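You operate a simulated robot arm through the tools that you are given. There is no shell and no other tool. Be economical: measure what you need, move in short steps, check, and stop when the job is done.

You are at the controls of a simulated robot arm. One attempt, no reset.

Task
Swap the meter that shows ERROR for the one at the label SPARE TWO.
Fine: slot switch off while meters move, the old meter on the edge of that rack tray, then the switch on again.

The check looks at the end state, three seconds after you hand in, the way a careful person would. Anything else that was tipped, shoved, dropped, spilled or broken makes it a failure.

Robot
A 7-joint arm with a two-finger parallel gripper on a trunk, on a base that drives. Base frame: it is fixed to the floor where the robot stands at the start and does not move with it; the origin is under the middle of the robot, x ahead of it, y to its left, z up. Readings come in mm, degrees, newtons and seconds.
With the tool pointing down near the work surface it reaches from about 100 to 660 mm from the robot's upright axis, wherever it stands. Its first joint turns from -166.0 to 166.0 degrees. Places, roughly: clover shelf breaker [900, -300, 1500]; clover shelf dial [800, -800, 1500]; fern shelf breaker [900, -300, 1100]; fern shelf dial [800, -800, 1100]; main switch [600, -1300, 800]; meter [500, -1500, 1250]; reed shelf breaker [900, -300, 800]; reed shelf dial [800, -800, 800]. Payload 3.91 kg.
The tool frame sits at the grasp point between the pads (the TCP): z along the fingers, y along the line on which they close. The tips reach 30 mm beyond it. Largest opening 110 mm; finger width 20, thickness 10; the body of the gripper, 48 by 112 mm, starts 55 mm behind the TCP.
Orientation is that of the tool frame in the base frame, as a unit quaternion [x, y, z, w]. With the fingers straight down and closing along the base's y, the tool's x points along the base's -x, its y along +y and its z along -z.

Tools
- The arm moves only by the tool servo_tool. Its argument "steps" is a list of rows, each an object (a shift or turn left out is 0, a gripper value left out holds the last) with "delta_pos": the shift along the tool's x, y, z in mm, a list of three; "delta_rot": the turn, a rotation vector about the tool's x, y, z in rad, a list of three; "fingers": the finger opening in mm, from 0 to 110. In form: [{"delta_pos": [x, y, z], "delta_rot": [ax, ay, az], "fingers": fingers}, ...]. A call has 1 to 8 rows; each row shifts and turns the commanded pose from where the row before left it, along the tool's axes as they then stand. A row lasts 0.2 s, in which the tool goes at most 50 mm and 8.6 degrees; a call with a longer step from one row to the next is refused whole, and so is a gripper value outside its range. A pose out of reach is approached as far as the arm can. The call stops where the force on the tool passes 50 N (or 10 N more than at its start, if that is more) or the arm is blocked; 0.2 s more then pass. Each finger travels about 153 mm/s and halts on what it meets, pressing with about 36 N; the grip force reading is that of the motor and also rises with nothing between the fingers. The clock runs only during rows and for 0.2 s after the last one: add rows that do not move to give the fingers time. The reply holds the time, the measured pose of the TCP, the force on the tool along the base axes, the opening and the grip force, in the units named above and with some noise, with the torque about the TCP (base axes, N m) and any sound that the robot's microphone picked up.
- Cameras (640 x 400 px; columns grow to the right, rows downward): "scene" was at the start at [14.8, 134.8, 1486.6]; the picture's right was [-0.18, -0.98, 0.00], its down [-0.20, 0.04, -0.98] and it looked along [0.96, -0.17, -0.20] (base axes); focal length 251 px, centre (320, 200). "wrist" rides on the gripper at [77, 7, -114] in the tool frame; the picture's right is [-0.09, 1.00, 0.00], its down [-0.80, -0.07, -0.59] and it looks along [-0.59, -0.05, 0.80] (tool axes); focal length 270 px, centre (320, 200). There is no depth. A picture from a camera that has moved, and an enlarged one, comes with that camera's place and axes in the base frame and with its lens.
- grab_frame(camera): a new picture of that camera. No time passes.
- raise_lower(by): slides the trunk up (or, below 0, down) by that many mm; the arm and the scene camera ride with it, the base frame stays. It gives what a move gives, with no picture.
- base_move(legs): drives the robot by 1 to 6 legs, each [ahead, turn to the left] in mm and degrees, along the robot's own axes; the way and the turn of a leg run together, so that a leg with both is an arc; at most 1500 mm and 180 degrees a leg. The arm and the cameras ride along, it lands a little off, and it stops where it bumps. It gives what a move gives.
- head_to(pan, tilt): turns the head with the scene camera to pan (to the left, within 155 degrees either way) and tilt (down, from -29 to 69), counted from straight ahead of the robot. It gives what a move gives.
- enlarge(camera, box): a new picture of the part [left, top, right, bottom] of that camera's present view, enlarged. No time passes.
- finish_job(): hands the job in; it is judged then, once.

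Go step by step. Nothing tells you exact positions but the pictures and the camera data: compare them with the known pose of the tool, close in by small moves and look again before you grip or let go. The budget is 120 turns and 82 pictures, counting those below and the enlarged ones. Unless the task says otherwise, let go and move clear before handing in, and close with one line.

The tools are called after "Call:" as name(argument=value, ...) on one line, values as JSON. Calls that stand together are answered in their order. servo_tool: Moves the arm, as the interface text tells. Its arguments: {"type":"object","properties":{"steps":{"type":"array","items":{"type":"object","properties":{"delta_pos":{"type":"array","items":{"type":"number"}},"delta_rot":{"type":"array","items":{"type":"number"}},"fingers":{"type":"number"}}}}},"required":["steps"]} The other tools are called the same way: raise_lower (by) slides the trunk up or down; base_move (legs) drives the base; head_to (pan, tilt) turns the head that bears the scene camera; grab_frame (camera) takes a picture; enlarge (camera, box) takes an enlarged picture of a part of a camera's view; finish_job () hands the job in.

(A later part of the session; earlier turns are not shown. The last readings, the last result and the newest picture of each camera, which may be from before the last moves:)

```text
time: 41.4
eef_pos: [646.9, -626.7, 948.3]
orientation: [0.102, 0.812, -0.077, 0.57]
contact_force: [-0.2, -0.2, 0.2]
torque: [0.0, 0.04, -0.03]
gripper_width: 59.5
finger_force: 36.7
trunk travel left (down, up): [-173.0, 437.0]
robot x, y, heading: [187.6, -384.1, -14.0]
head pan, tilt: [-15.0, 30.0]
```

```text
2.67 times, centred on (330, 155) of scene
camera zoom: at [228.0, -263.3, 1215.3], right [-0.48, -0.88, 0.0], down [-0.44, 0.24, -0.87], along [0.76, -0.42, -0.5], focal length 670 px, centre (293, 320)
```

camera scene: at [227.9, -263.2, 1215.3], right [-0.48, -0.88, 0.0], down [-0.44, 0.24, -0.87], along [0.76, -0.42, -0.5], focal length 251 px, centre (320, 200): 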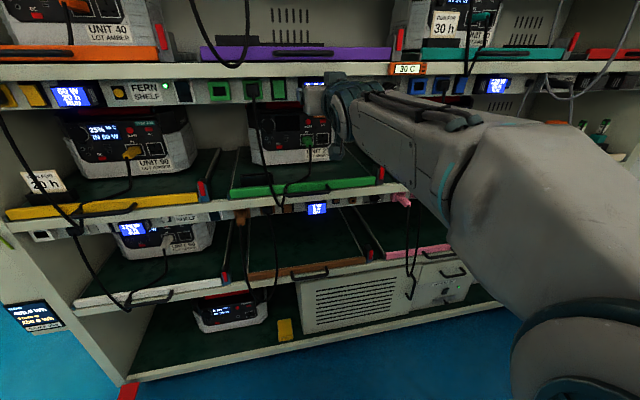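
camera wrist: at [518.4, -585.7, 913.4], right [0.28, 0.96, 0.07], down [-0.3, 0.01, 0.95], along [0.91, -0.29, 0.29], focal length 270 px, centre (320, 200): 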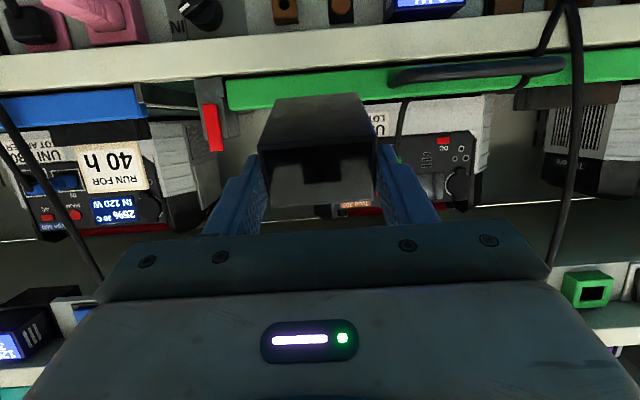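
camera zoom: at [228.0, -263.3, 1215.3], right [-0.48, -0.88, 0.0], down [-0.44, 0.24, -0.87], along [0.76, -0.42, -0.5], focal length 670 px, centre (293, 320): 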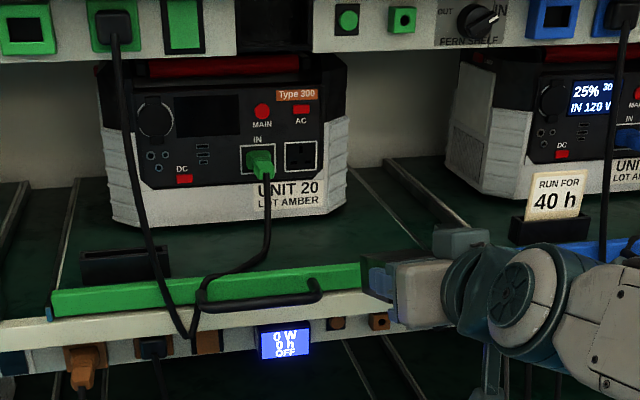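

The tray strip spans about z 872–899 at n≈930 with open floor behind it. I'll flatten the tilt to 15°, rise slightly, and move the meter in over the strip.

Call:
servo_tool(steps=[{"delta_pos": [-10, 0, 0], "delta_rot": [0, -0.083, 0]}, {"delta_pos": [-10.4, 0, 38.6]}, {"delta_pos": [-10.4, 0, 38.6]}, {"delta_pos": [-10.4, 0, 38.6]}, {"delta_pos": [-10.4, 0, 38.6]}, {"delta_pos": [-4.2, 0, 15.5]}, {"delta_pos": [0, 0, 0]}])

Call:
grab_frame(camera="wrist")

Call:
enlarge(camera="scene", box=[210, 80, 450, 230])

```text
time: 43.0
eef_pos: [820.4, -671.5, 958.4]
orientation: [0.099, 0.787, -0.082, 0.604]
contact_force: [1.3, 0.5, 0.5]
torque: [0.0, 0.02, 0.04]
gripper_width: 59.2
finger_force: 35.8
trunk travel left (down, up): [-173.0, 437.0]
robot x, y, heading: [187.7, -385.9, -13.9]
head pan, tilt: [-15.0, 30.0]
```

```text
39 pictures are left
camera wrist: at [695.0, -632.1, 913.8], right [0.27, 0.96, 0.08], down [-0.37, 0.03, 0.93], along [0.89, -0.28, 0.37], focal length 270 px, centre (320, 200)
```

wrist: 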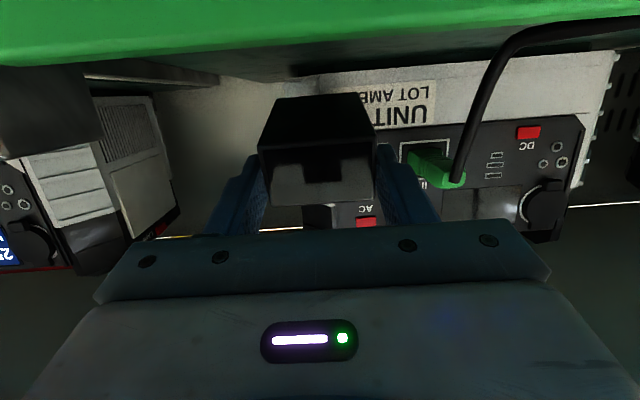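

```text
2.67 times, centred on (330, 155) of scene
camera zoom: at [228.2, -263.3, 1215.3], right [-0.48, -0.88, 0.0], down [-0.44, 0.24, -0.87], along [0.76, -0.42, -0.5], focal length 670 px, centre (293, 320)
```

zoom: 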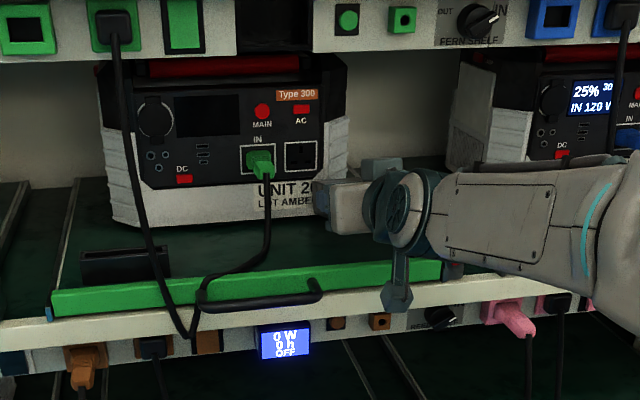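

Meter is over the tray floor, clear of cable and latch. I'll lower it carefully toward contact.

Call:
servo_tool(steps=[{"delta_pos": [24.2, 0, 6.5]}, {"delta_pos": [9.7, 0, 2.6]}, {"delta_pos": [3.9, 0, 1]}, {"delta_pos": [2.9, 0, 0.8]}, {"delta_pos": [0, 0, 0]}])

Call:
enlarge(camera="scene", box=[290, 130, 410, 205])

```text
time: 44.2
eef_pos: [816.0, -671.6, 919.5]
orientation: [0.099, 0.784, -0.082, 0.607]
contact_force: [-18.3, -1.0, 23.9]
torque: [-0.43, -1.52, -0.39]
gripper_width: 59.5
finger_force: 36.2
trunk travel left (down, up): [-173.0, 437.0]
robot x, y, heading: [188.6, -381.6, -13.8]
head pan, tilt: [-15.0, 30.0]
```

```text
5.33 times, centred on (350, 168) of scene
camera zoom: at [224.0, -262.5, 1215.4], right [-0.48, -0.88, 0.0], down [-0.43, 0.24, -0.87], along [0.76, -0.42, -0.5], focal length 1340 px, centre (160, 373)
```

zoom: 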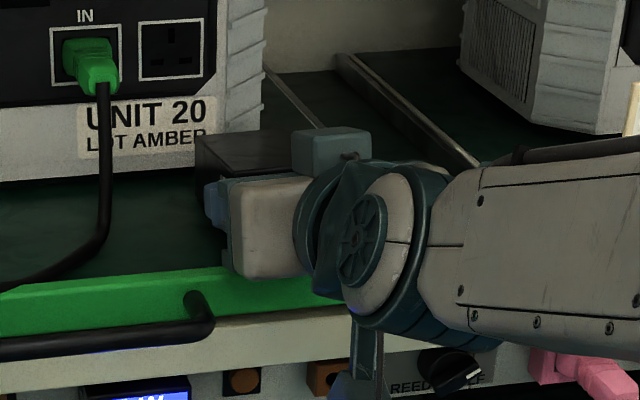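

Contact with the tray floor is confirmed ahead of the TCP (24 N, floor ≈ z 887). I'll pivot the tool down to about 8° around the meter's back edge before letting go.

Call:
servo_tool(steps=[{"delta_pos": [2.2, 0, -1.2], "delta_rot": [0, -0.061, 0]}, {"delta_pos": [2.5, 0, -1.3], "delta_rot": [0, -0.061, 0]}, {"delta_pos": [0, 0, 0]}])

Call:
grab_frame(camera="wrist")

```text
time: 45.0
eef_pos: [815.5, -670.5, 913.6]
orientation: [0.093, 0.748, -0.086, 0.652]
contact_force: [-6.7, -6.7, 16.3]
torque: [0.01, 0.04, -0.05]
gripper_width: 59.3
finger_force: 36.0
trunk travel left (down, up): [-173.0, 437.0]
robot x, y, heading: [185.2, -384.6, -14.1]
head pan, tilt: [-15.0, 30.0]
```

```text
36 pictures are left
camera wrist: at [696.3, -633.0, 852.5], right [0.26, 0.96, 0.08], down [-0.48, 0.06, 0.87], along [0.84, -0.27, 0.48], focal length 270 px, centre (320, 200)
```

wrist: 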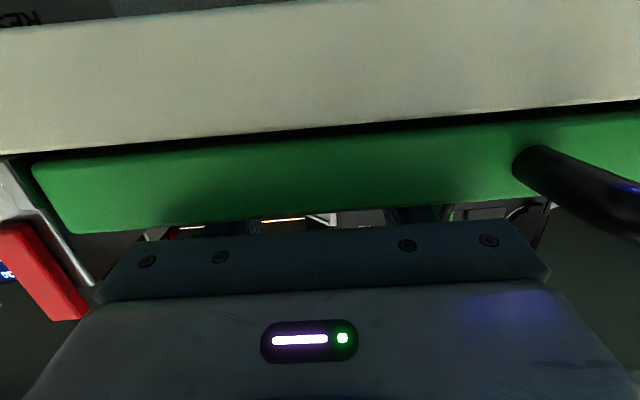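

Forces are light now. I'll open the fingers to release the meter and check with the camera.

Call:
servo_tool(steps=[{"delta_pos": [-1.5, 0, 0]}, {"fingers": 64}, {"fingers": 75}, {"delta_pos": [0, 0, 0]}, {"delta_pos": [0, 0, 0]}])

Call:
enlarge(camera="scene", box=[290, 130, 410, 205])

```text
time: 46.2
eef_pos: [816.2, -669.9, 913.3]
orientation: [0.093, 0.749, -0.086, 0.651]
contact_force: [0.4, -0.3, -0.1]
torque: [-0.01, 0.01, 0.01]
gripper_width: 74.7
finger_force: 0.1
trunk travel left (down, up): [-173.0, 437.0]
robot x, y, heading: [189.6, -387.7, -13.5]
head pan, tilt: [-15.0, 30.0]
```

```text
5.33 times, centred on (350, 168) of scene
camera zoom: at [227.9, -263.3, 1215.3], right [-0.48, -0.88, 0.0], down [-0.44, 0.24, -0.87], along [0.76, -0.42, -0.5], focal length 1340 px, centre (160, 373)
```

zoom: 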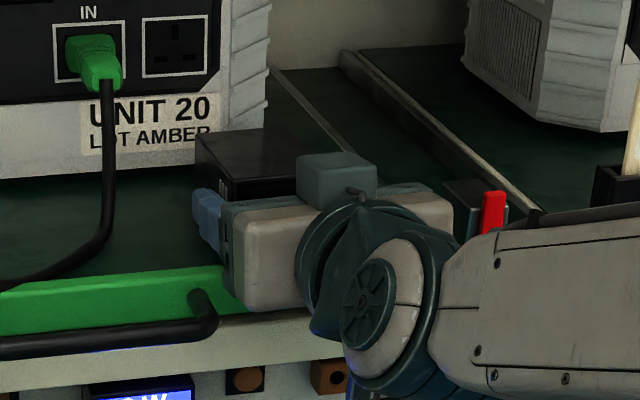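

Released cleanly with zero contact. Backing straight out and checking the meter on the tray.

Call:
servo_tool(steps=[{"delta_pos": [-2, 0, -25]}, {"delta_pos": [-4, 0, -40]}, {"delta_pos": [-5, 0, -45]}, {"delta_pos": [-5, 0, -45]}, {"delta_pos": [0, 0, 0]}])

Call:
grab_frame(camera="wrist")

Call:
enlarge(camera="scene", box=[270, 110, 430, 210])

```text
time: 47.4
eef_pos: [668.4, -631.1, 950.4]
orientation: [0.093, 0.749, -0.087, 0.65]
contact_force: [-0.5, -0.8, -0.3]
torque: [0.0, 0.0, 0.0]
gripper_width: 75.1
finger_force: 0.1
trunk travel left (down, up): [-173.0, 437.0]
robot x, y, heading: [185.3, -384.1, -14.0]
head pan, tilt: [-15.0, 30.0]
```

```text
34 pictures are left
camera wrist: at [550.7, -594.4, 890.5], right [0.26, 0.96, 0.08], down [-0.48, 0.06, 0.88], along [0.84, -0.27, 0.48], focal length 270 px, centre (320, 200)
```

wrist: 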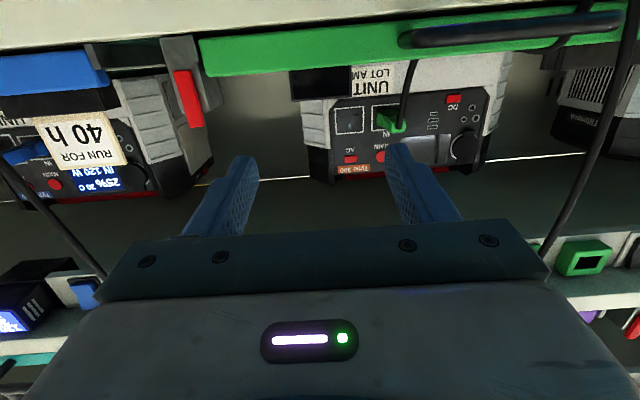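

```text
4.00 times, centred on (350, 160) of scene
camera zoom: at [227.9, -263.3, 1215.3], right [-0.48, -0.88, 0.0], down [-0.44, 0.24, -0.87], along [0.76, -0.42, -0.5], focal length 1005 px, centre (200, 360)
```

zoom: 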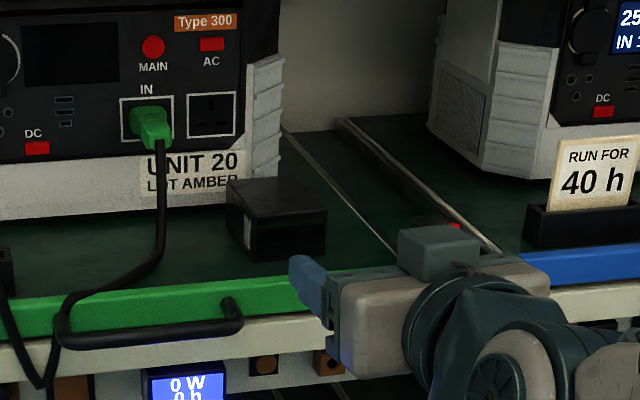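

The old meter lies flat and stable on the green tray by its front edge. Now I'll turn left, reverse ~850 mm along the rack (the wall is too close to swing the arm right), and turn back to face the spare section.

Call:
base_move(legs=[[0, 88.5], [-850, 0], [0, -89.5]])

Call:
head_to(pan=-35, tilt=20)

Call:
grab_frame(camera="scene")

```text
time: 57.0
eef_pos: [366.6, -793.0, 950.5]
orientation: [-0.358, 0.665, 0.307, 0.58]
contact_force: [0.5, 0.0, -0.4]
torque: [0.01, 0.0, 0.02]
gripper_width: 75.1
finger_force: 0.0
trunk travel left (down, up): [-173.0, 437.0]
robot x, y, heading: [-31.9, -1160.7, 69.1]
head pan, tilt: [-15.0, 30.0]
stopped in leg 3: the robot was blocked; the commanded pose is now the measured one
```

```text
time: 57.8
eef_pos: [366.4, -791.5, 951.4]
orientation: [-0.358, 0.664, 0.307, 0.58]
contact_force: [-0.3, 0.6, 0.3]
torque: [0.0, -0.03, -0.04]
gripper_width: 75.0
finger_force: 0.2
trunk travel left (down, up): [-173.0, 437.0]
robot x, y, heading: [-32.6, -1160.4, 68.9]
head pan, tilt: [-35.0, 20.0]
```

```text
32 pictures are left
camera scene: at [-126.1, -1124.2, 1231.4], right [0.56, -0.83, 0.0], down [-0.28, -0.19, -0.94], along [0.78, 0.52, -0.34], focal length 251 px, centre (320, 200)
```

scene: 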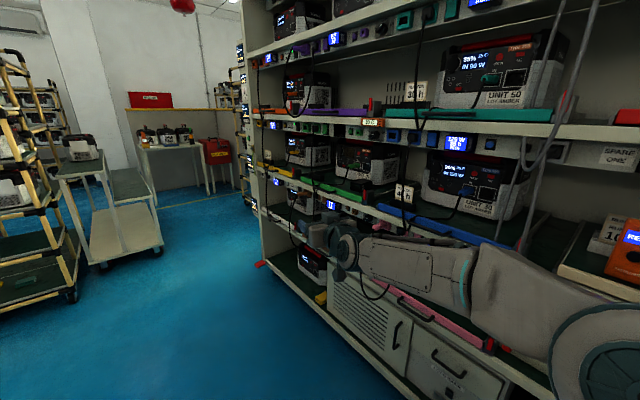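

The turn was blocked after about 6°. I need to see what the base touched — probably the item on the floor by the wall behind me.

Call:
head_to(pan=-155, tilt=45)

Call:
grab_frame(camera="scene")

Call:
head_to(pan=140, tilt=45)

Call:
grab_frame(camera="scene")

```text
time: 59.8
eef_pos: [365.0, -791.3, 951.1]
orientation: [-0.358, 0.664, 0.307, 0.58]
contact_force: [-0.5, 0.3, -0.4]
torque: [0.03, 0.01, -0.04]
gripper_width: 75.0
finger_force: 0.1
trunk travel left (down, up): [-173.0, 437.0]
robot x, y, heading: [-36.9, -1159.0, 68.9]
head pan, tilt: [-154.7, 45.0]
```

```text
31 pictures are left
camera scene: at [-197.3, -1257.3, 1192.7], right [-1.0, -0.07, 0.0], down [-0.05, 0.7, -0.71], along [0.05, -0.71, -0.71], focal length 251 px, centre (320, 200)
```

scene: 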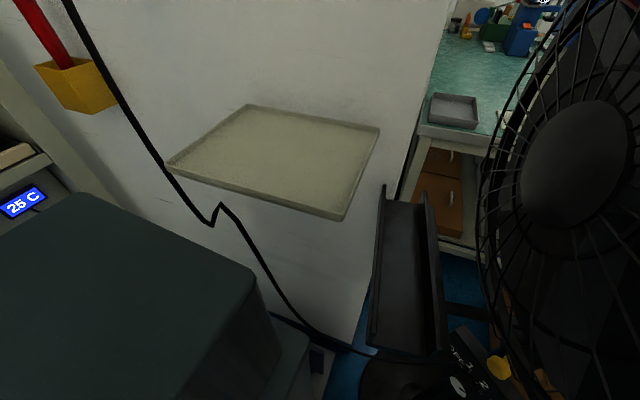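

```text
time: 63.8
eef_pos: [365.0, -791.2, 950.2]
orientation: [-0.359, 0.664, 0.307, 0.58]
contact_force: [-1.2, 0.3, 0.6]
torque: [-0.04, 0.01, -0.02]
gripper_width: 75.0
finger_force: 0.1
trunk travel left (down, up): [-173.0, 437.0]
robot x, y, heading: [-36.7, -1157.5, 68.9]
head pan, tilt: [140.0, 45.0]
```

```text
30 pictures are left
camera scene: at [-274.5, -1215.5, 1192.7], right [-0.48, 0.88, 0.0], down [0.62, 0.34, -0.71], along [-0.62, -0.34, -0.71], focal length 251 px, centre (320, 200)
```

scene: 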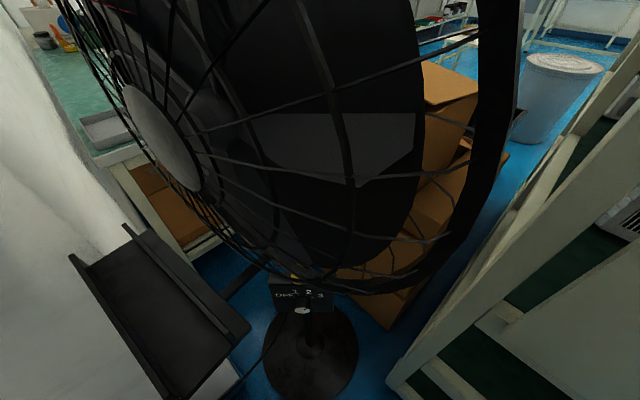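

The pedestal fan is right behind-left of the base; it looks undisturbed, but I mustn't rotate here. I'll pull forward, turn right well clear of it, and approach the spare section at an angle instead.

Call:
base_move(legs=[[250, 0], [0, -117], [100, 0]])

Call:
head_to(pan=-20, tilt=20)

Call:
grab_frame(camera="scene")

```text
time: 71.3
eef_pos: [272.7, -1523.4, 950.0]
orientation: [0.376, 0.655, -0.331, 0.566]
contact_force: [-0.1, -1.2, 0.1]
torque: [-0.02, -0.02, -0.02]
gripper_width: 75.2
finger_force: 0.1
trunk travel left (down, up): [-173.0, 437.0]
robot x, y, heading: [120.6, -998.3, -47.7]
head pan, tilt: [140.0, 45.0]
```

```text
time: 73.7
eef_pos: [272.3, -1523.0, 950.8]
orientation: [0.376, 0.655, -0.331, 0.566]
contact_force: [-0.2, -0.7, 0.0]
torque: [0.0, 0.03, 0.0]
gripper_width: 75.0
finger_force: 0.1
trunk travel left (down, up): [-173.0, 437.0]
robot x, y, heading: [122.5, -1002.0, -47.8]
head pan, tilt: [-20.0, 20.0]
```

```text
29 pictures are left
camera scene: at [216.8, -926.5, 1231.4], right [-0.92, -0.38, 0.0], down [-0.13, 0.32, -0.94], along [0.36, -0.87, -0.34], focal length 251 px, centre (320, 200)
```

scene: 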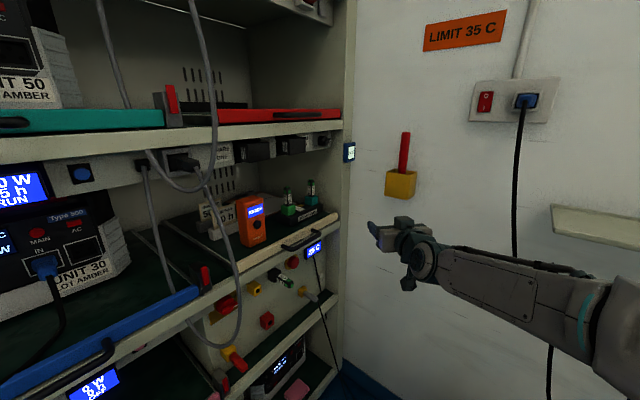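

The arm is in front of the spare area, with the two spare meters visible on the rail. Zooming on their labels.

Call:
enlarge(camera="scene", box=[190, 110, 370, 220])

Call:
enlarge(camera="scene", box=[205, 125, 345, 170])

```text
3.56 times, centred on (280, 165) of scene
camera zoom: at [216.8, -926.5, 1231.4], right [-0.92, -0.38, 0.0], down [-0.13, 0.32, -0.94], along [0.36, -0.87, -0.34], focal length 893 px, centre (462, 324)
```

zoom: 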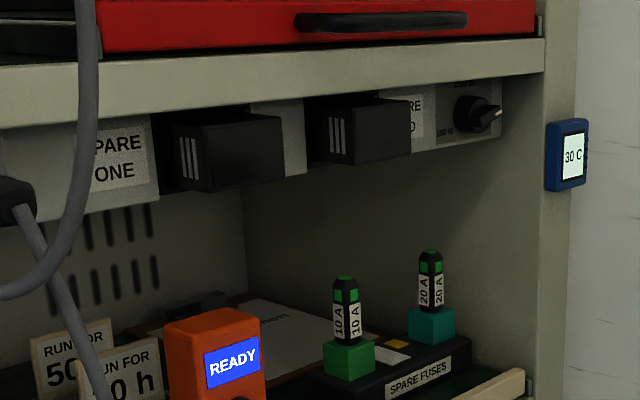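

```text
4.57 times, centred on (275, 148) of scene
camera zoom: at [216.8, -926.5, 1231.4], right [-0.92, -0.38, 0.0], down [-0.13, 0.32, -0.94], along [0.36, -0.87, -0.34], focal length 1148 px, centre (526, 440)
```

zoom: 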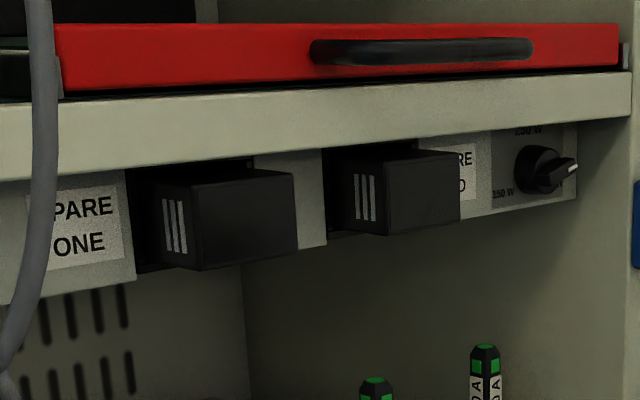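

SPARE TWO's label sits right of the right-hand meter (about (538,-1535,1139)), so that is the one. I'll raise the tool to rail height, then yaw it square to the rack.

Call:
servo_tool(steps=[{"delta_pos": [-44.5, 0, -6.3]}, {"delta_pos": [-44.5, 0, -6.3]}, {"delta_pos": [-44.5, 0, -6.3]}, {"delta_pos": [-44.5, 0, -6.3]}, {"delta_pos": [-10, 0, 0], "delta_rot": [0, -0.07, 0]}, {"delta_rot": [0, -0.07, 0]}, {"delta_rot": [-0.12, 0, 0]}, {"delta_rot": [-0.12, 0, 0]}])

Call:
servo_tool(steps=[{"delta_rot": [-0.12, 0, 0], "fingers": 86}, {"delta_rot": [-0.12, 0, 0]}, {"delta_rot": [-0.12, 0, 0]}, {"delta_rot": [-0.12, 0, 0]}, {"delta_rot": [-0.065, 0, 0]}, {"delta_pos": [0, 0, 0]}])

Call:
grab_frame(camera="wrist")

```text
time: 75.5
eef_pos: [274.9, -1523.2, 1139.3]
orientation: [0.276, 0.651, -0.28, 0.649]
contact_force: [0.5, -0.4, 0.1]
torque: [-0.01, 0.02, -0.02]
gripper_width: 74.7
finger_force: 0.0
trunk travel left (down, up): [-173.0, 437.0]
robot x, y, heading: [126.4, -1002.4, -47.7]
head pan, tilt: [-20.0, 20.0]
```

```text
time: 76.9
eef_pos: [274.4, -1522.8, 1141.2]
orientation: [0.093, 0.702, -0.096, 0.699]
contact_force: [0.8, 0.0, 0.1]
torque: [-0.01, -0.01, -0.02]
gripper_width: 86.0
finger_force: 0.2
trunk travel left (down, up): [-173.0, 437.0]
robot x, y, heading: [123.3, -1000.3, -47.6]
head pan, tilt: [-20.0, 20.0]
```

```text
26 pictures are left
camera wrist: at [164.9, -1486.4, 1064.0], right [0.26, 0.96, 0.08], down [-0.59, 0.09, 0.8], along [0.77, -0.26, 0.59], focal length 270 px, centre (320, 200)
```

wrist: 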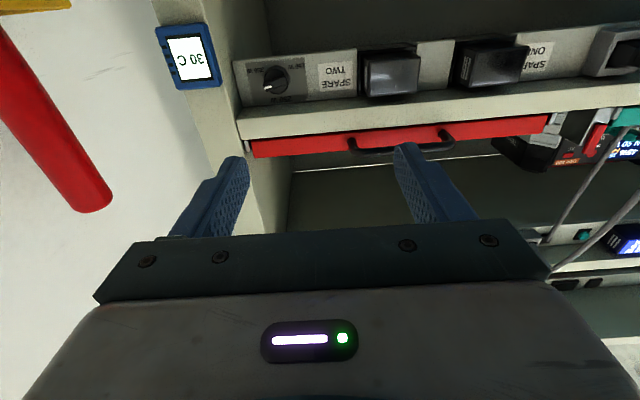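

The tool is square to the rack; SPARE TWO meter triangulates to (521,-1503,1142). I'll shift left 85 mm and forward to a standoff, then check.

Call:
servo_tool(steps=[{"delta_pos": [0, 43, 0], "fingers": 80}, {"delta_pos": [0, 42, 0]}, {"delta_pos": [-1, 0, 45]}, {"delta_pos": [-1, 0, 45]}, {"delta_pos": [0, 0, 40]}, {"delta_pos": [0, 0, 0]}])

Call:
grab_frame(camera="wrist")

```text
time: 78.3
eef_pos: [423.0, -1475.1, 1138.3]
orientation: [0.092, 0.703, -0.097, 0.698]
contact_force: [0.6, 0.5, 0.8]
torque: [-0.02, 0.0, 0.01]
gripper_width: 79.8
finger_force: 0.1
trunk travel left (down, up): [-173.0, 437.0]
robot x, y, heading: [123.3, -998.0, -47.6]
head pan, tilt: [-20.0, 20.0]
```

```text
25 pictures are left
camera wrist: at [313.9, -1438.6, 1064.1], right [0.26, 0.96, 0.08], down [-0.59, 0.09, 0.8], along [0.77, -0.26, 0.59], focal length 270 px, centre (320, 200)
```

wrist: 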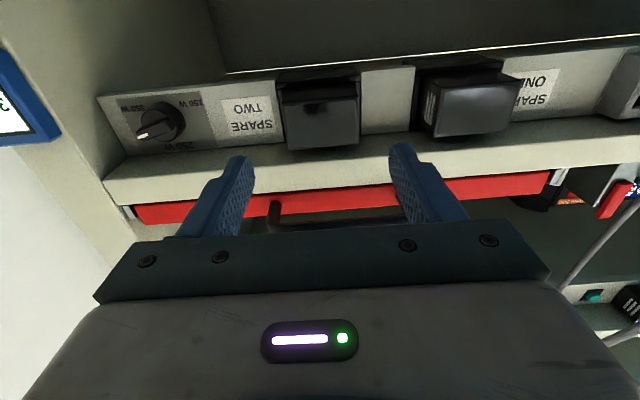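

Well centred. Advancing 62 mm and rechecking before closing.

Call:
servo_tool(steps=[{"delta_pos": [0, -1, 36]}, {"delta_pos": [0, 0, 26]}, {"delta_pos": [0, 0, 0]}])

Call:
grab_frame(camera="wrist")

```text
time: 79.1
eef_pos: [481.6, -1493.4, 1141.1]
orientation: [0.093, 0.702, -0.096, 0.699]
contact_force: [0.8, 0.2, 0.7]
torque: [0.02, 0.01, 0.03]
gripper_width: 80.2
finger_force: 0.0
trunk travel left (down, up): [-173.0, 437.0]
robot x, y, heading: [124.2, -999.3, -47.9]
head pan, tilt: [-20.0, 20.0]
```

```text
24 pictures are left
camera wrist: at [372.6, -1455.8, 1064.2], right [0.26, 0.96, 0.08], down [-0.59, 0.09, 0.8], along [0.77, -0.26, 0.59], focal length 270 px, centre (320, 200)
```

wrist: 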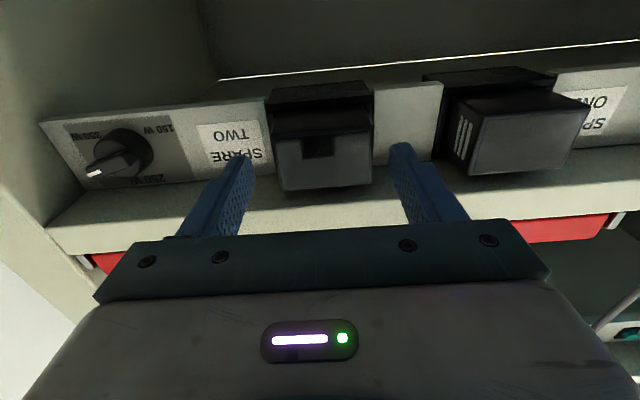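

I need about 19 mm more, and 2 mm up, to match the earlier grip geometry. Then I close on the meter.

Call:
servo_tool(steps=[{"delta_pos": [-2, 0, 10]}, {"delta_pos": [0, 0, 9]}, {"delta_pos": [0, 0, 0]}, {"fingers": 40}, {"fingers": 40}, {"delta_pos": [0, 0, 0]}])

Call:
grab_frame(camera="wrist")

```text
time: 80.5
eef_pos: [500.8, -1496.6, 1143.9]
orientation: [0.091, 0.703, -0.095, 0.699]
contact_force: [-1.1, 8.9, -2.7]
torque: [0.34, 0.15, -0.35]
gripper_width: 59.5
finger_force: 35.9
trunk travel left (down, up): [-173.0, 437.0]
robot x, y, heading: [121.8, -1001.4, -47.7]
head pan, tilt: [-20.0, 20.0]
```

```text
23 pictures are left
camera wrist: at [391.3, -1459.2, 1066.4], right [0.26, 0.96, 0.08], down [-0.59, 0.09, 0.8], along [0.77, -0.26, 0.59], focal length 270 px, centre (320, 200)
```

wrist: 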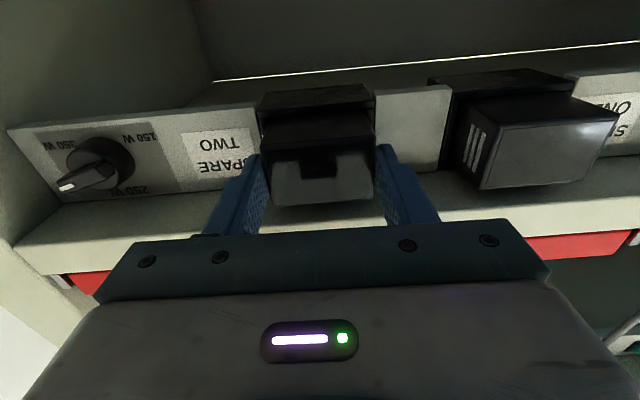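

Gripped at 59.5 mm. Pulling SPARE TWO's meter straight out.

Call:
servo_tool(steps=[{"delta_pos": [0, 0, -5]}, {"delta_pos": [0, 0, -6]}, {"delta_pos": [0, 0, -8]}, {"delta_pos": [0, 0, -15]}, {"delta_pos": [0, 0, -30]}, {"delta_pos": [0, 0, -40]}, {"delta_pos": [0, 0, -40]}, {"delta_pos": [0, 0, 0]}])

Call:
grab_frame(camera="wrist")

```text
time: 82.3
eef_pos: [362.3, -1459.8, 1142.8]
orientation: [0.092, 0.703, -0.096, 0.699]
contact_force: [0.6, -0.8, 0.1]
torque: [0.01, 0.02, 0.0]
gripper_width: 59.4
finger_force: 36.6
trunk travel left (down, up): [-173.0, 437.0]
robot x, y, heading: [120.3, -999.3, -47.9]
head pan, tilt: [-20.0, 20.0]
```

```text
22 pictures are left
camera wrist: at [251.5, -1422.7, 1066.5], right [0.26, 0.96, 0.08], down [-0.59, 0.09, 0.8], along [0.77, -0.26, 0.59], focal length 270 px, centre (320, 200)
```

wrist: 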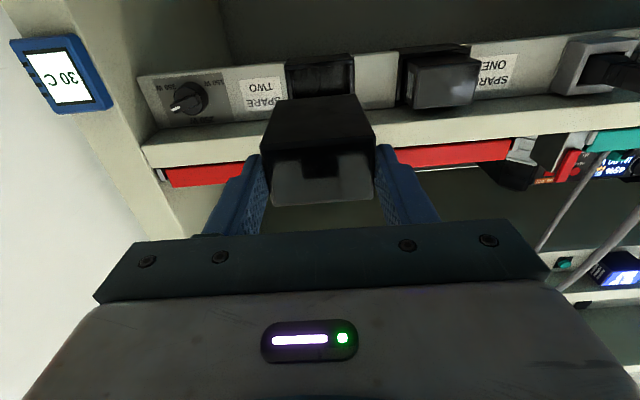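

The spare meter is out. I'll reverse from the rack first, turn left, drive back along it to the green slot, and turn in with the same heading.

Call:
base_move(legs=[[-150, 0], [0, 122.7], [975, 0], [0, -122.7], [120, 0]])

Call:
grab_frame(camera="wrist")

Call:
grab_frame(camera="scene")

```text
time: 99.4
eef_pos: [594.0, -511.3, 1143.7]
orientation: [0.1, 0.702, -0.104, 0.698]
contact_force: [-0.9, 0.3, -0.1]
torque: [-0.01, 0.09, 0.0]
gripper_width: 59.3
finger_force: 36.6
trunk travel left (down, up): [-173.0, 437.0]
robot x, y, heading: [363.4, -45.4, -49.1]
head pan, tilt: [-20.0, 20.0]
```

```text
21 pictures are left
camera wrist: at [485.9, -472.4, 1066.6], right [0.28, 0.96, 0.08], down [-0.58, 0.11, 0.8], along [0.76, -0.28, 0.59], focal length 270 px, centre (320, 200)
```

wrist: 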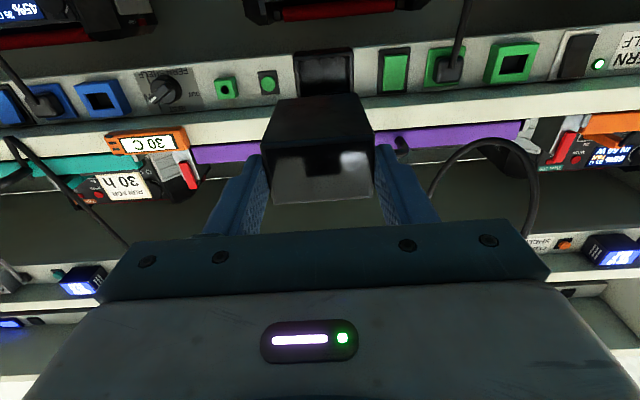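

```text
20 pictures are left
camera scene: at [462.1, 24.5, 1231.4], right [-0.93, -0.36, 0.0], down [-0.12, 0.32, -0.94], along [0.34, -0.88, -0.34], focal length 251 px, centre (320, 200)
```

scene: 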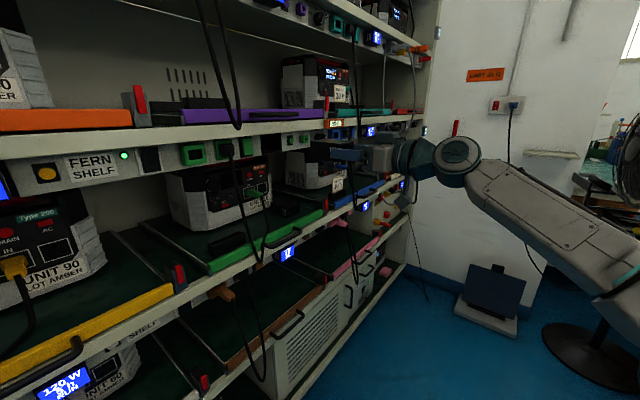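

Excellent alignment: the tool is within a millimetre laterally of the empty socket, and fan and floor box look undisturbed. I'll correct 1.4° of yaw and approach to just short of the socket.

Call:
servo_tool(steps=[{"delta_rot": [-0.0245, 0, 0]}, {"delta_pos": [0, 0, 45]}, {"delta_pos": [0, 0, 45]}, {"delta_pos": [0, 0, 40]}, {"delta_pos": [0, 0, 15]}, {"delta_pos": [0, 0, 0]}])

Call:
enlarge(camera="wrist", box=[200, 60, 440, 220])

Call:
enlarge(camera="scene", box=[220, 110, 420, 210])

```text
time: 100.8
eef_pos: [734.3, -550.2, 1141.4]
orientation: [0.091, 0.703, -0.096, 0.699]
contact_force: [0.7, 0.4, -0.1]
torque: [0.03, 0.08, -0.01]
gripper_width: 59.3
finger_force: 36.1
trunk travel left (down, up): [-173.0, 437.0]
robot x, y, heading: [368.0, -47.8, -49.1]
head pan, tilt: [-20.0, 20.0]
```

```text
2.50 times, centred on (320, 140) of wrist
camera zoom: at [625.4, -513.2, 1065.7], right [0.26, 0.96, 0.08], down [-0.59, 0.09, 0.8], along [0.77, -0.26, 0.59], focal length 676 px, centre (320, 350)
```

zoom: 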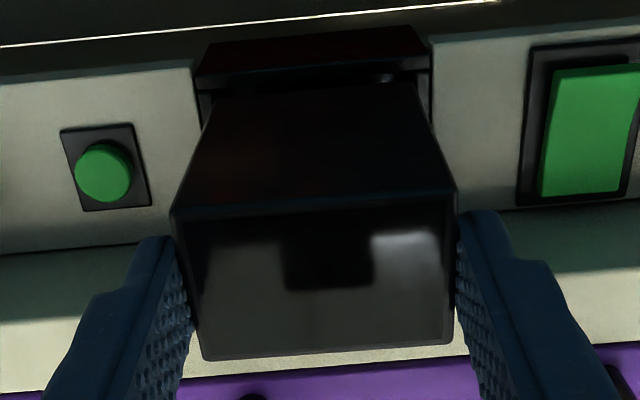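

```text
3.20 times, centred on (320, 160) of scene
camera zoom: at [462.3, 24.4, 1231.4], right [-0.93, -0.36, 0.0], down [-0.12, 0.32, -0.94], along [0.34, -0.88, -0.34], focal length 804 px, centre (320, 328)
```

zoom: 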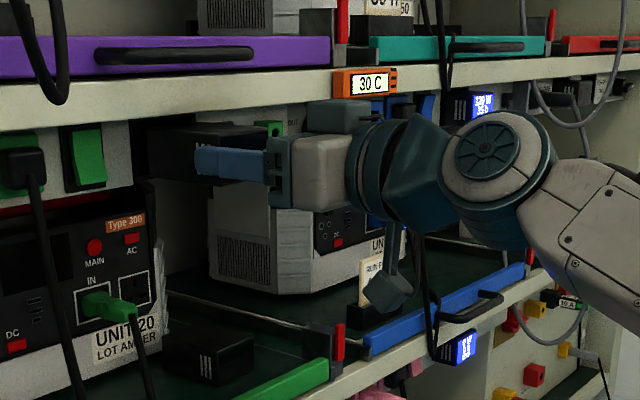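

The new meter lines up with the socket within about 1 mm in both directions. I'll push it in gradually while watching the force.

Call:
servo_tool(steps=[{"delta_pos": [0, 0, 12]}, {"delta_pos": [0, 0, 8]}, {"delta_pos": [0, 0, 7]}, {"delta_pos": [0, 0, 6]}, {"delta_pos": [0, 0, 6]}, {"delta_pos": [0, 0, 5]}, {"delta_pos": [0, 0, 0]}])

Call:
grab_frame(camera="wrist")

```text
time: 101.7
eef_pos: [755.2, -555.3, 1148.5]
orientation: [0.092, 0.699, -0.099, 0.702]
contact_force: [-29.7, 17.8, 5.6]
torque: [0.16, 0.41, -0.23]
gripper_width: 59.9
finger_force: 36.3
trunk travel left (down, up): [-173.0, 437.0]
robot x, y, heading: [365.9, -45.3, -49.9]
head pan, tilt: [-20.0, 20.0]
stopped in row 4: the force on the tool passed its limit (the readings are from after the stop); the commanded pose is now the measured one
```

```text
17 pictures are left
camera wrist: at [645.2, -518.3, 1070.6], right [0.27, 0.96, 0.08], down [-0.59, 0.1, 0.8], along [0.76, -0.26, 0.6], focal length 270 px, centre (320, 200)
```

wrist: 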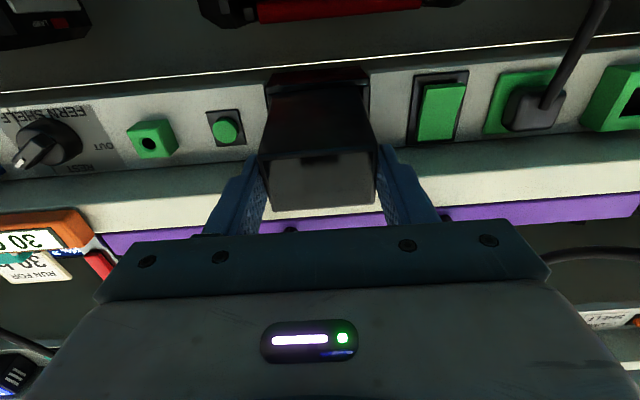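

The meter touched the socket rim and rode upward, so it isn't entering yet. Zooming to see the misalignment.

Call:
enlarge(camera="wrist", box=[240, 50, 400, 160])

Call:
enlarge(camera="scene", box=[240, 130, 340, 190])

```text
3.64 times, centred on (320, 105) of wrist
camera zoom: at [645.2, -518.3, 1070.6], right [0.27, 0.96, 0.08], down [-0.59, 0.1, 0.8], along [0.76, -0.26, 0.6], focal length 983 px, centre (320, 546)
```

zoom: 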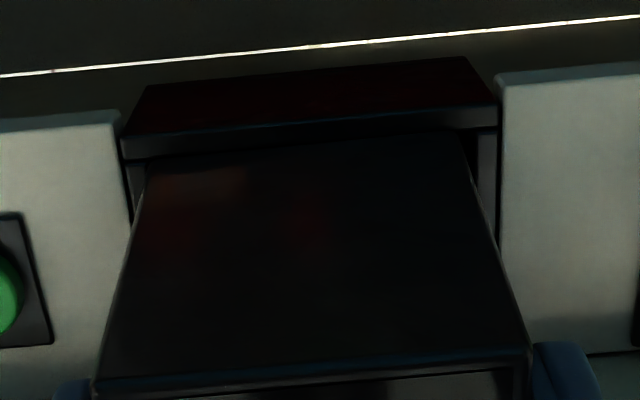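

```text
6.40 times, centred on (290, 160) of scene
camera zoom: at [457.8, 27.2, 1231.6], right [-0.94, -0.35, 0.0], down [-0.12, 0.32, -0.94], along [0.33, -0.88, -0.34], focal length 1607 px, centre (512, 456)
```

zoom: 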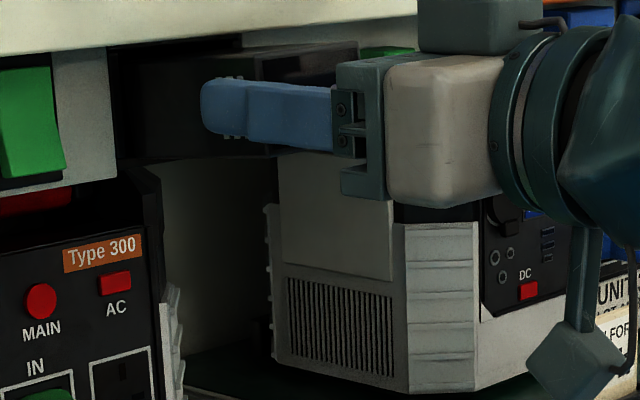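

The left (image) side is touching the rim while there's ~2.4 mm gap on the other side, and contact lifted it 5 mm. I'll back off slightly, shift 1.3 mm, keep the raised height, and retry.

Call:
servo_tool(steps=[{"delta_pos": [0, 0, -4]}, {"delta_pos": [0, 1.3, 0]}, {"delta_pos": [0, 0, 4]}, {"delta_pos": [0, 0, 4]}, {"delta_pos": [0, 0, 4]}, {"delta_pos": [0, 0, 4]}, {"delta_pos": [0, 0, 4]}, {"delta_pos": [0, 0, 4]}])

```text
time: 102.7
eef_pos: [754.1, -555.3, 1145.4]
orientation: [0.092, 0.701, -0.096, 0.7]
contact_force: [-30.8, 20.3, 0.3]
torque: [0.41, 0.62, 0.3]
gripper_width: 59.7
finger_force: 36.6
trunk travel left (down, up): [-173.0, 437.0]
robot x, y, heading: [361.4, -44.7, -50.0]
head pan, tilt: [-20.0, 20.0]
stopped in row 4: the force on the tool passed its limit (the readings are from after the stop); the commanded pose is now the measured one
```

Still catching on the rim. I'll back off 14 mm and inspect the meter's rear edge against the opening in high zoom.

Call:
servo_tool(steps=[{"delta_pos": [0, 0, -14]}, {"delta_pos": [0, 0, 0]}])

Call:
enlarge(camera="wrist", box=[250, 60, 390, 160])

```text
time: 103.3
eef_pos: [745.2, -556.4, 1141.2]
orientation: [0.094, 0.703, -0.096, 0.698]
contact_force: [0.3, 0.4, -1.7]
torque: [0.03, 0.05, 0.0]
gripper_width: 59.5
finger_force: 36.2
trunk travel left (down, up): [-173.0, 437.0]
robot x, y, heading: [366.0, -47.2, -49.6]
head pan, tilt: [-20.0, 20.0]
```

```text
4.00 times, centred on (320, 110) of wrist
camera zoom: at [636.7, -517.9, 1065.8], right [0.27, 0.96, 0.08], down [-0.59, 0.09, 0.81], along [0.77, -0.26, 0.59], focal length 1081 px, centre (320, 560)
```

zoom: 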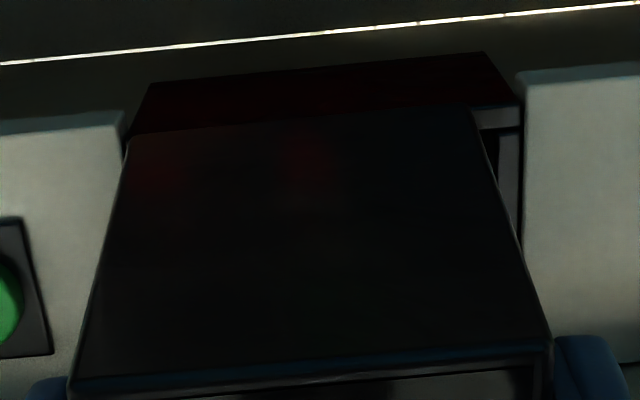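

The base got nudged back a bit: the meter is now ~4 mm off sideways and ~5–6 mm low relative to the opening. I'll correct both plus a small yaw and look again.

Call:
servo_tool(steps=[{"delta_pos": [-6, 2.6, 0], "delta_rot": [-0.02, 0, 0]}, {"delta_pos": [0, 0, 0]}, {"delta_pos": [0, 0, 0]}])

Call:
enlarge(camera="wrist", box=[250, 60, 390, 160])

```text
time: 104.1
eef_pos: [747.6, -552.7, 1147.9]
orientation: [0.087, 0.704, -0.089, 0.699]
contact_force: [-0.9, 0.5, -1.4]
torque: [0.05, 0.04, 0.03]
gripper_width: 59.7
finger_force: 36.0
trunk travel left (down, up): [-173.0, 437.0]
robot x, y, heading: [365.6, -46.0, -49.7]
head pan, tilt: [-20.0, 20.0]
```

```text
4.00 times, centred on (320, 110) of wrist
camera zoom: at [637.4, -517.0, 1072.2], right [0.25, 0.97, 0.08], down [-0.59, 0.08, 0.81], along [0.77, -0.25, 0.59], focal length 1081 px, centre (320, 560)
```

zoom: 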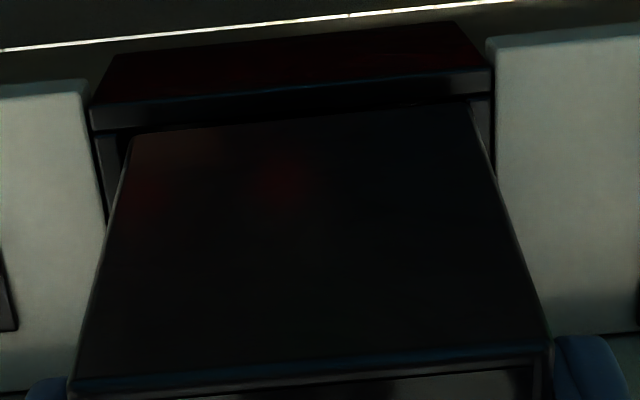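

Now it's ~2 mm too far the other way and needs ~2 mm more height. I'll apply that fine correction and push gently.

Call:
servo_tool(steps=[{"delta_pos": [-2.3, -3.4, 0], "delta_rot": [-0.018, 0, 0]}, {"delta_pos": [0, 0, 0]}, {"delta_pos": [0, 0, 5]}, {"delta_pos": [0, 0, 4]}, {"delta_pos": [0, 0, 4]}, {"delta_pos": [0, 0, 4]}, {"delta_pos": [0, 0, 4]}, {"delta_pos": [0, 0, 4]}])

Call:
enlarge(camera="wrist", box=[250, 60, 390, 160])

```text
time: 105.9
eef_pos: [772.2, -561.3, 1150.7]
orientation: [0.081, 0.704, -0.083, 0.7]
contact_force: [-0.7, 0.1, -1.3]
torque: [0.01, 0.08, -0.01]
gripper_width: 59.5
finger_force: 35.4
trunk travel left (down, up): [-173.0, 437.0]
robot x, y, heading: [361.6, -47.3, -49.5]
head pan, tilt: [-20.0, 20.0]
```

```text
4.00 times, centred on (320, 110) of wrist
camera zoom: at [660.4, -528.0, 1074.3], right [0.23, 0.97, 0.08], down [-0.59, 0.07, 0.81], along [0.77, -0.23, 0.59], focal length 1081 px, centre (320, 560)
```

zoom: 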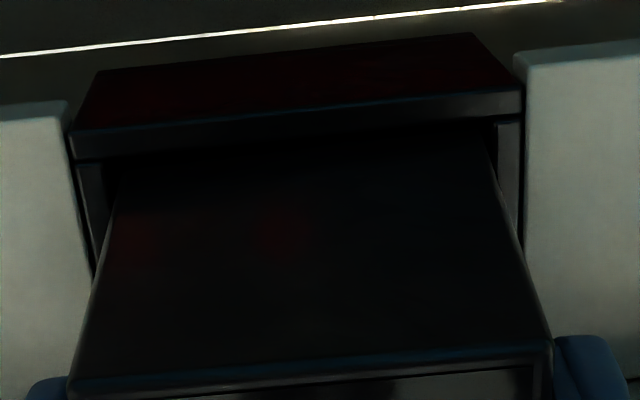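

It has entered the opening freely with no force and is centred. Continuing the push until it seats.

Call:
servo_tool(steps=[{"delta_pos": [0, 0, 4]}, {"delta_pos": [0, 0, 3]}, {"delta_pos": [0, 0, 3]}, {"delta_pos": [0, 0, 3]}, {"delta_pos": [0, 0, 3]}, {"delta_pos": [0, 0, 2]}])

Call:
grab_frame(camera="wrist")

```text
time: 107.2
eef_pos: [781.3, -564.6, 1149.7]
orientation: [0.081, 0.706, -0.083, 0.699]
contact_force: [-19.7, 10.0, -8.2]
torque: [-0.23, -0.79, 0.07]
gripper_width: 59.4
finger_force: 36.3
trunk travel left (down, up): [-173.0, 437.0]
robot x, y, heading: [365.5, -43.6, -50.0]
head pan, tilt: [-20.0, 20.0]
stopped in row 6: the force on the tool passed its limit (the readings are from after the stop); the commanded pose is now the measured one
```

```text
11 pictures are left
camera wrist: at [671.1, -532.0, 1074.2], right [0.23, 0.97, 0.08], down [-0.59, 0.07, 0.81], along [0.78, -0.24, 0.58], focal length 270 px, centre (320, 200)
```

wrist: 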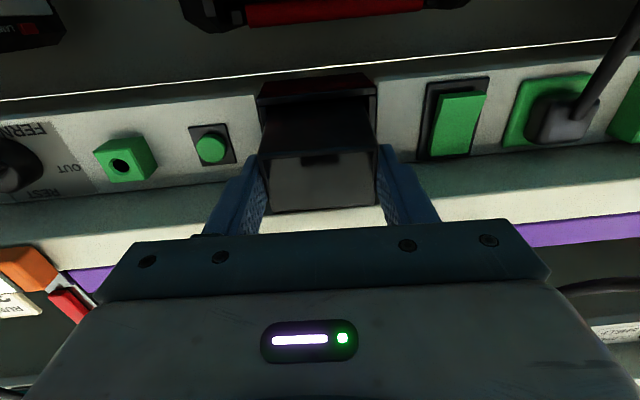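

Stopped with resistance, but compared with the original meter it still protrudes more, and the display is dark. Zooming to judge the seating.

Call:
enlarge(camera="wrist", box=[200, 70, 440, 230])

```text
2.50 times, centred on (320, 150) of wrist
camera zoom: at [671.1, -532.0, 1074.2], right [0.23, 0.97, 0.08], down [-0.59, 0.07, 0.81], along [0.78, -0.24, 0.58], focal length 676 px, centre (320, 325)
```

zoom: 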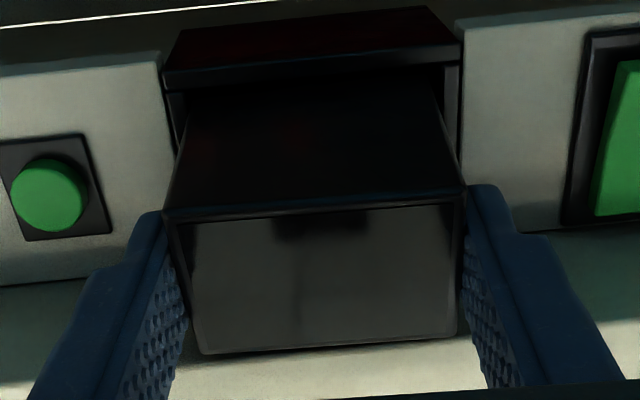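

The new meter is inside the opening but sits about 6–9 mm higher than the old one did, and the contact pushes it down. I'll ease back 1 mm and lower in small steps, feeling for the floor of the opening.

Call:
servo_tool(steps=[{"delta_pos": [0, 0, -1.5]}, {"delta_pos": [2, 0, 0]}, {"delta_pos": [2, 0, 0]}, {"delta_pos": [0, 0, 0]}])

```text
time: 108.2
eef_pos: [782.1, -565.0, 1147.3]
orientation: [0.08, 0.704, -0.083, 0.701]
contact_force: [-5.1, -3.6, 17.1]
torque: [-0.18, -1.3, -0.43]
gripper_width: 59.3
finger_force: 35.7
trunk travel left (down, up): [-173.0, 437.0]
robot x, y, heading: [363.9, -43.3, -49.6]
head pan, tilt: [-20.0, 20.0]
```

Resistance is now upward and ahead of the TCP: the meter's rear rests on the opening's floor while its front is high, i.e. it's pitched. I'll rotate the tool nose-up about 4° around that rear contact and push lightly.

Call:
servo_tool(steps=[{"delta_pos": [1.5, 0, 0], "delta_rot": [0, -0.035, 0]}, {"delta_pos": [2.2, 0, 0], "delta_rot": [0, -0.035, 0]}, {"delta_pos": [0, 0, 0]}, {"delta_pos": [0, 0, 2.5]}, {"delta_pos": [0, 0, 2.5]}, {"delta_pos": [0, 0, 2.5]}])

Call:
enlarge(camera="wrist", box=[200, 70, 440, 230])

```text
time: 109.6
eef_pos: [788.6, -566.6, 1142.4]
orientation: [0.078, 0.682, -0.086, 0.722]
contact_force: [-17.7, 6.9, -0.9]
torque: [-0.04, -0.14, -0.25]
gripper_width: 59.4
finger_force: 35.7
trunk travel left (down, up): [-173.0, 437.0]
robot x, y, heading: [360.9, -46.6, -49.6]
head pan, tilt: [-20.0, 20.0]
```

```text
2.50 times, centred on (320, 150) of wrist
camera zoom: at [683.1, -534.7, 1057.7], right [0.23, 0.97, 0.08], down [-0.64, 0.08, 0.76], along [0.74, -0.23, 0.64], focal length 676 px, centre (320, 325)
```

zoom: 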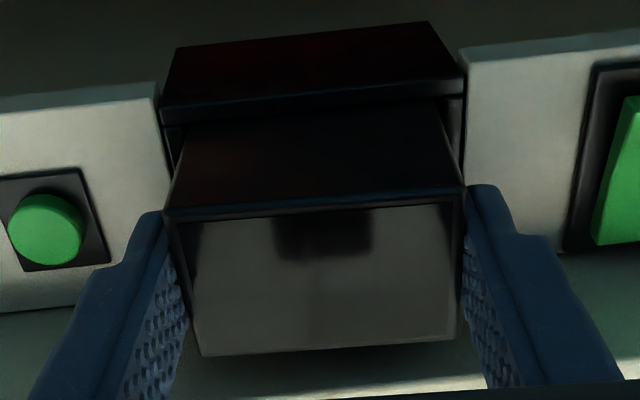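

Much better — the protrusion now nearly matches the original. A few more millimetres of push to seat it.

Call:
servo_tool(steps=[{"delta_pos": [0, 0, 2.5]}, {"delta_pos": [0, 0, 2.5]}, {"delta_pos": [0, 0, 2.5]}, {"delta_pos": [0, 0, 2.5]}])

Call:
grab_frame(camera="wrist")

```text
time: 110.1
eef_pos: [789.9, -566.6, 1140.8]
orientation: [0.078, 0.683, -0.086, 0.722]
contact_force: [-25.4, 13.7, -5.0]
torque: [-0.22, -0.24, 0.11]
gripper_width: 59.6
finger_force: 36.0
trunk travel left (down, up): [-173.0, 437.0]
robot x, y, heading: [363.1, -43.7, -50.2]
head pan, tilt: [-20.0, 20.0]
stopped in row 2: the force on the tool passed its limit (the readings are from after the stop); the commanded pose is now the measured one
```

```text
8 pictures are left
camera wrist: at [683.1, -534.7, 1058.2], right [0.23, 0.97, 0.08], down [-0.64, 0.08, 0.77], along [0.74, -0.23, 0.64], focal length 270 px, centre (320, 200)
```

wrist: 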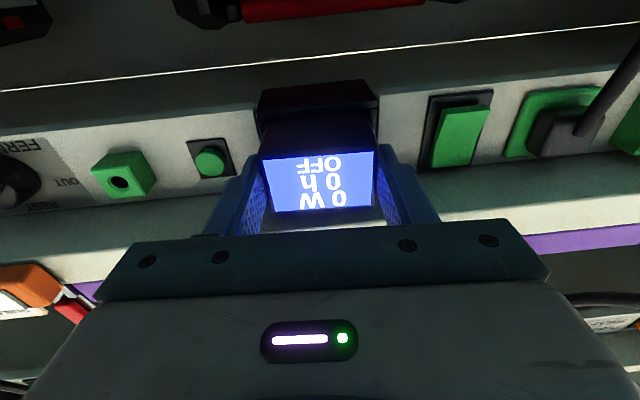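

The new meter lit up showing "0 W 0 h OFF", so it is seated. I'll release, back off, level the tool, close the fingers and shift over to the rocker.

Call:
servo_tool(steps=[{"fingers": 80}, {"delta_pos": [0, 0, 0]}, {"delta_pos": [0, 0, -45]}, {"delta_pos": [0, 0, -45]}, {"delta_rot": [0.033, 0.055, 0], "fingers": 0}, {"delta_pos": [0, 42, 0]}, {"delta_pos": [5, 41, 0]}, {"delta_pos": [0, 0, 0]}])

Call:
grab_frame(camera="wrist")

```text
time: 111.9
eef_pos: [727.4, -465.4, 1129.4]
orientation: [0.093, 0.701, -0.094, 0.7]
contact_force: [-0.1, 0.9, 1.2]
torque: [0.02, 0.02, -0.04]
gripper_width: 0.0
finger_force: 35.8
trunk travel left (down, up): [-173.0, 437.0]
robot x, y, heading: [364.0, -47.9, -49.9]
head pan, tilt: [-20.0, 20.0]
```

```text
7 pictures are left
camera wrist: at [618.5, -428.8, 1052.8], right [0.26, 0.96, 0.08], down [-0.59, 0.09, 0.8], along [0.76, -0.26, 0.59], focal length 270 px, centre (320, 200)
```

wrist: 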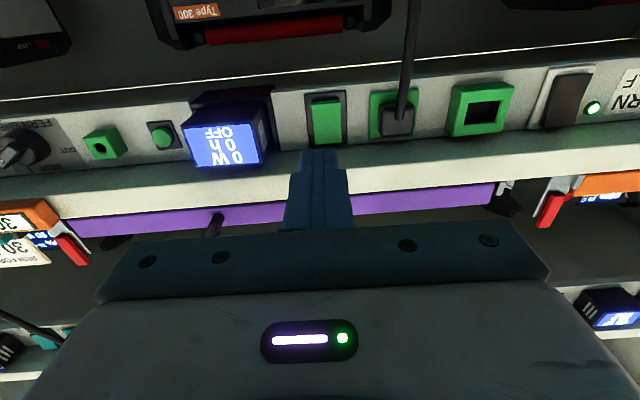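

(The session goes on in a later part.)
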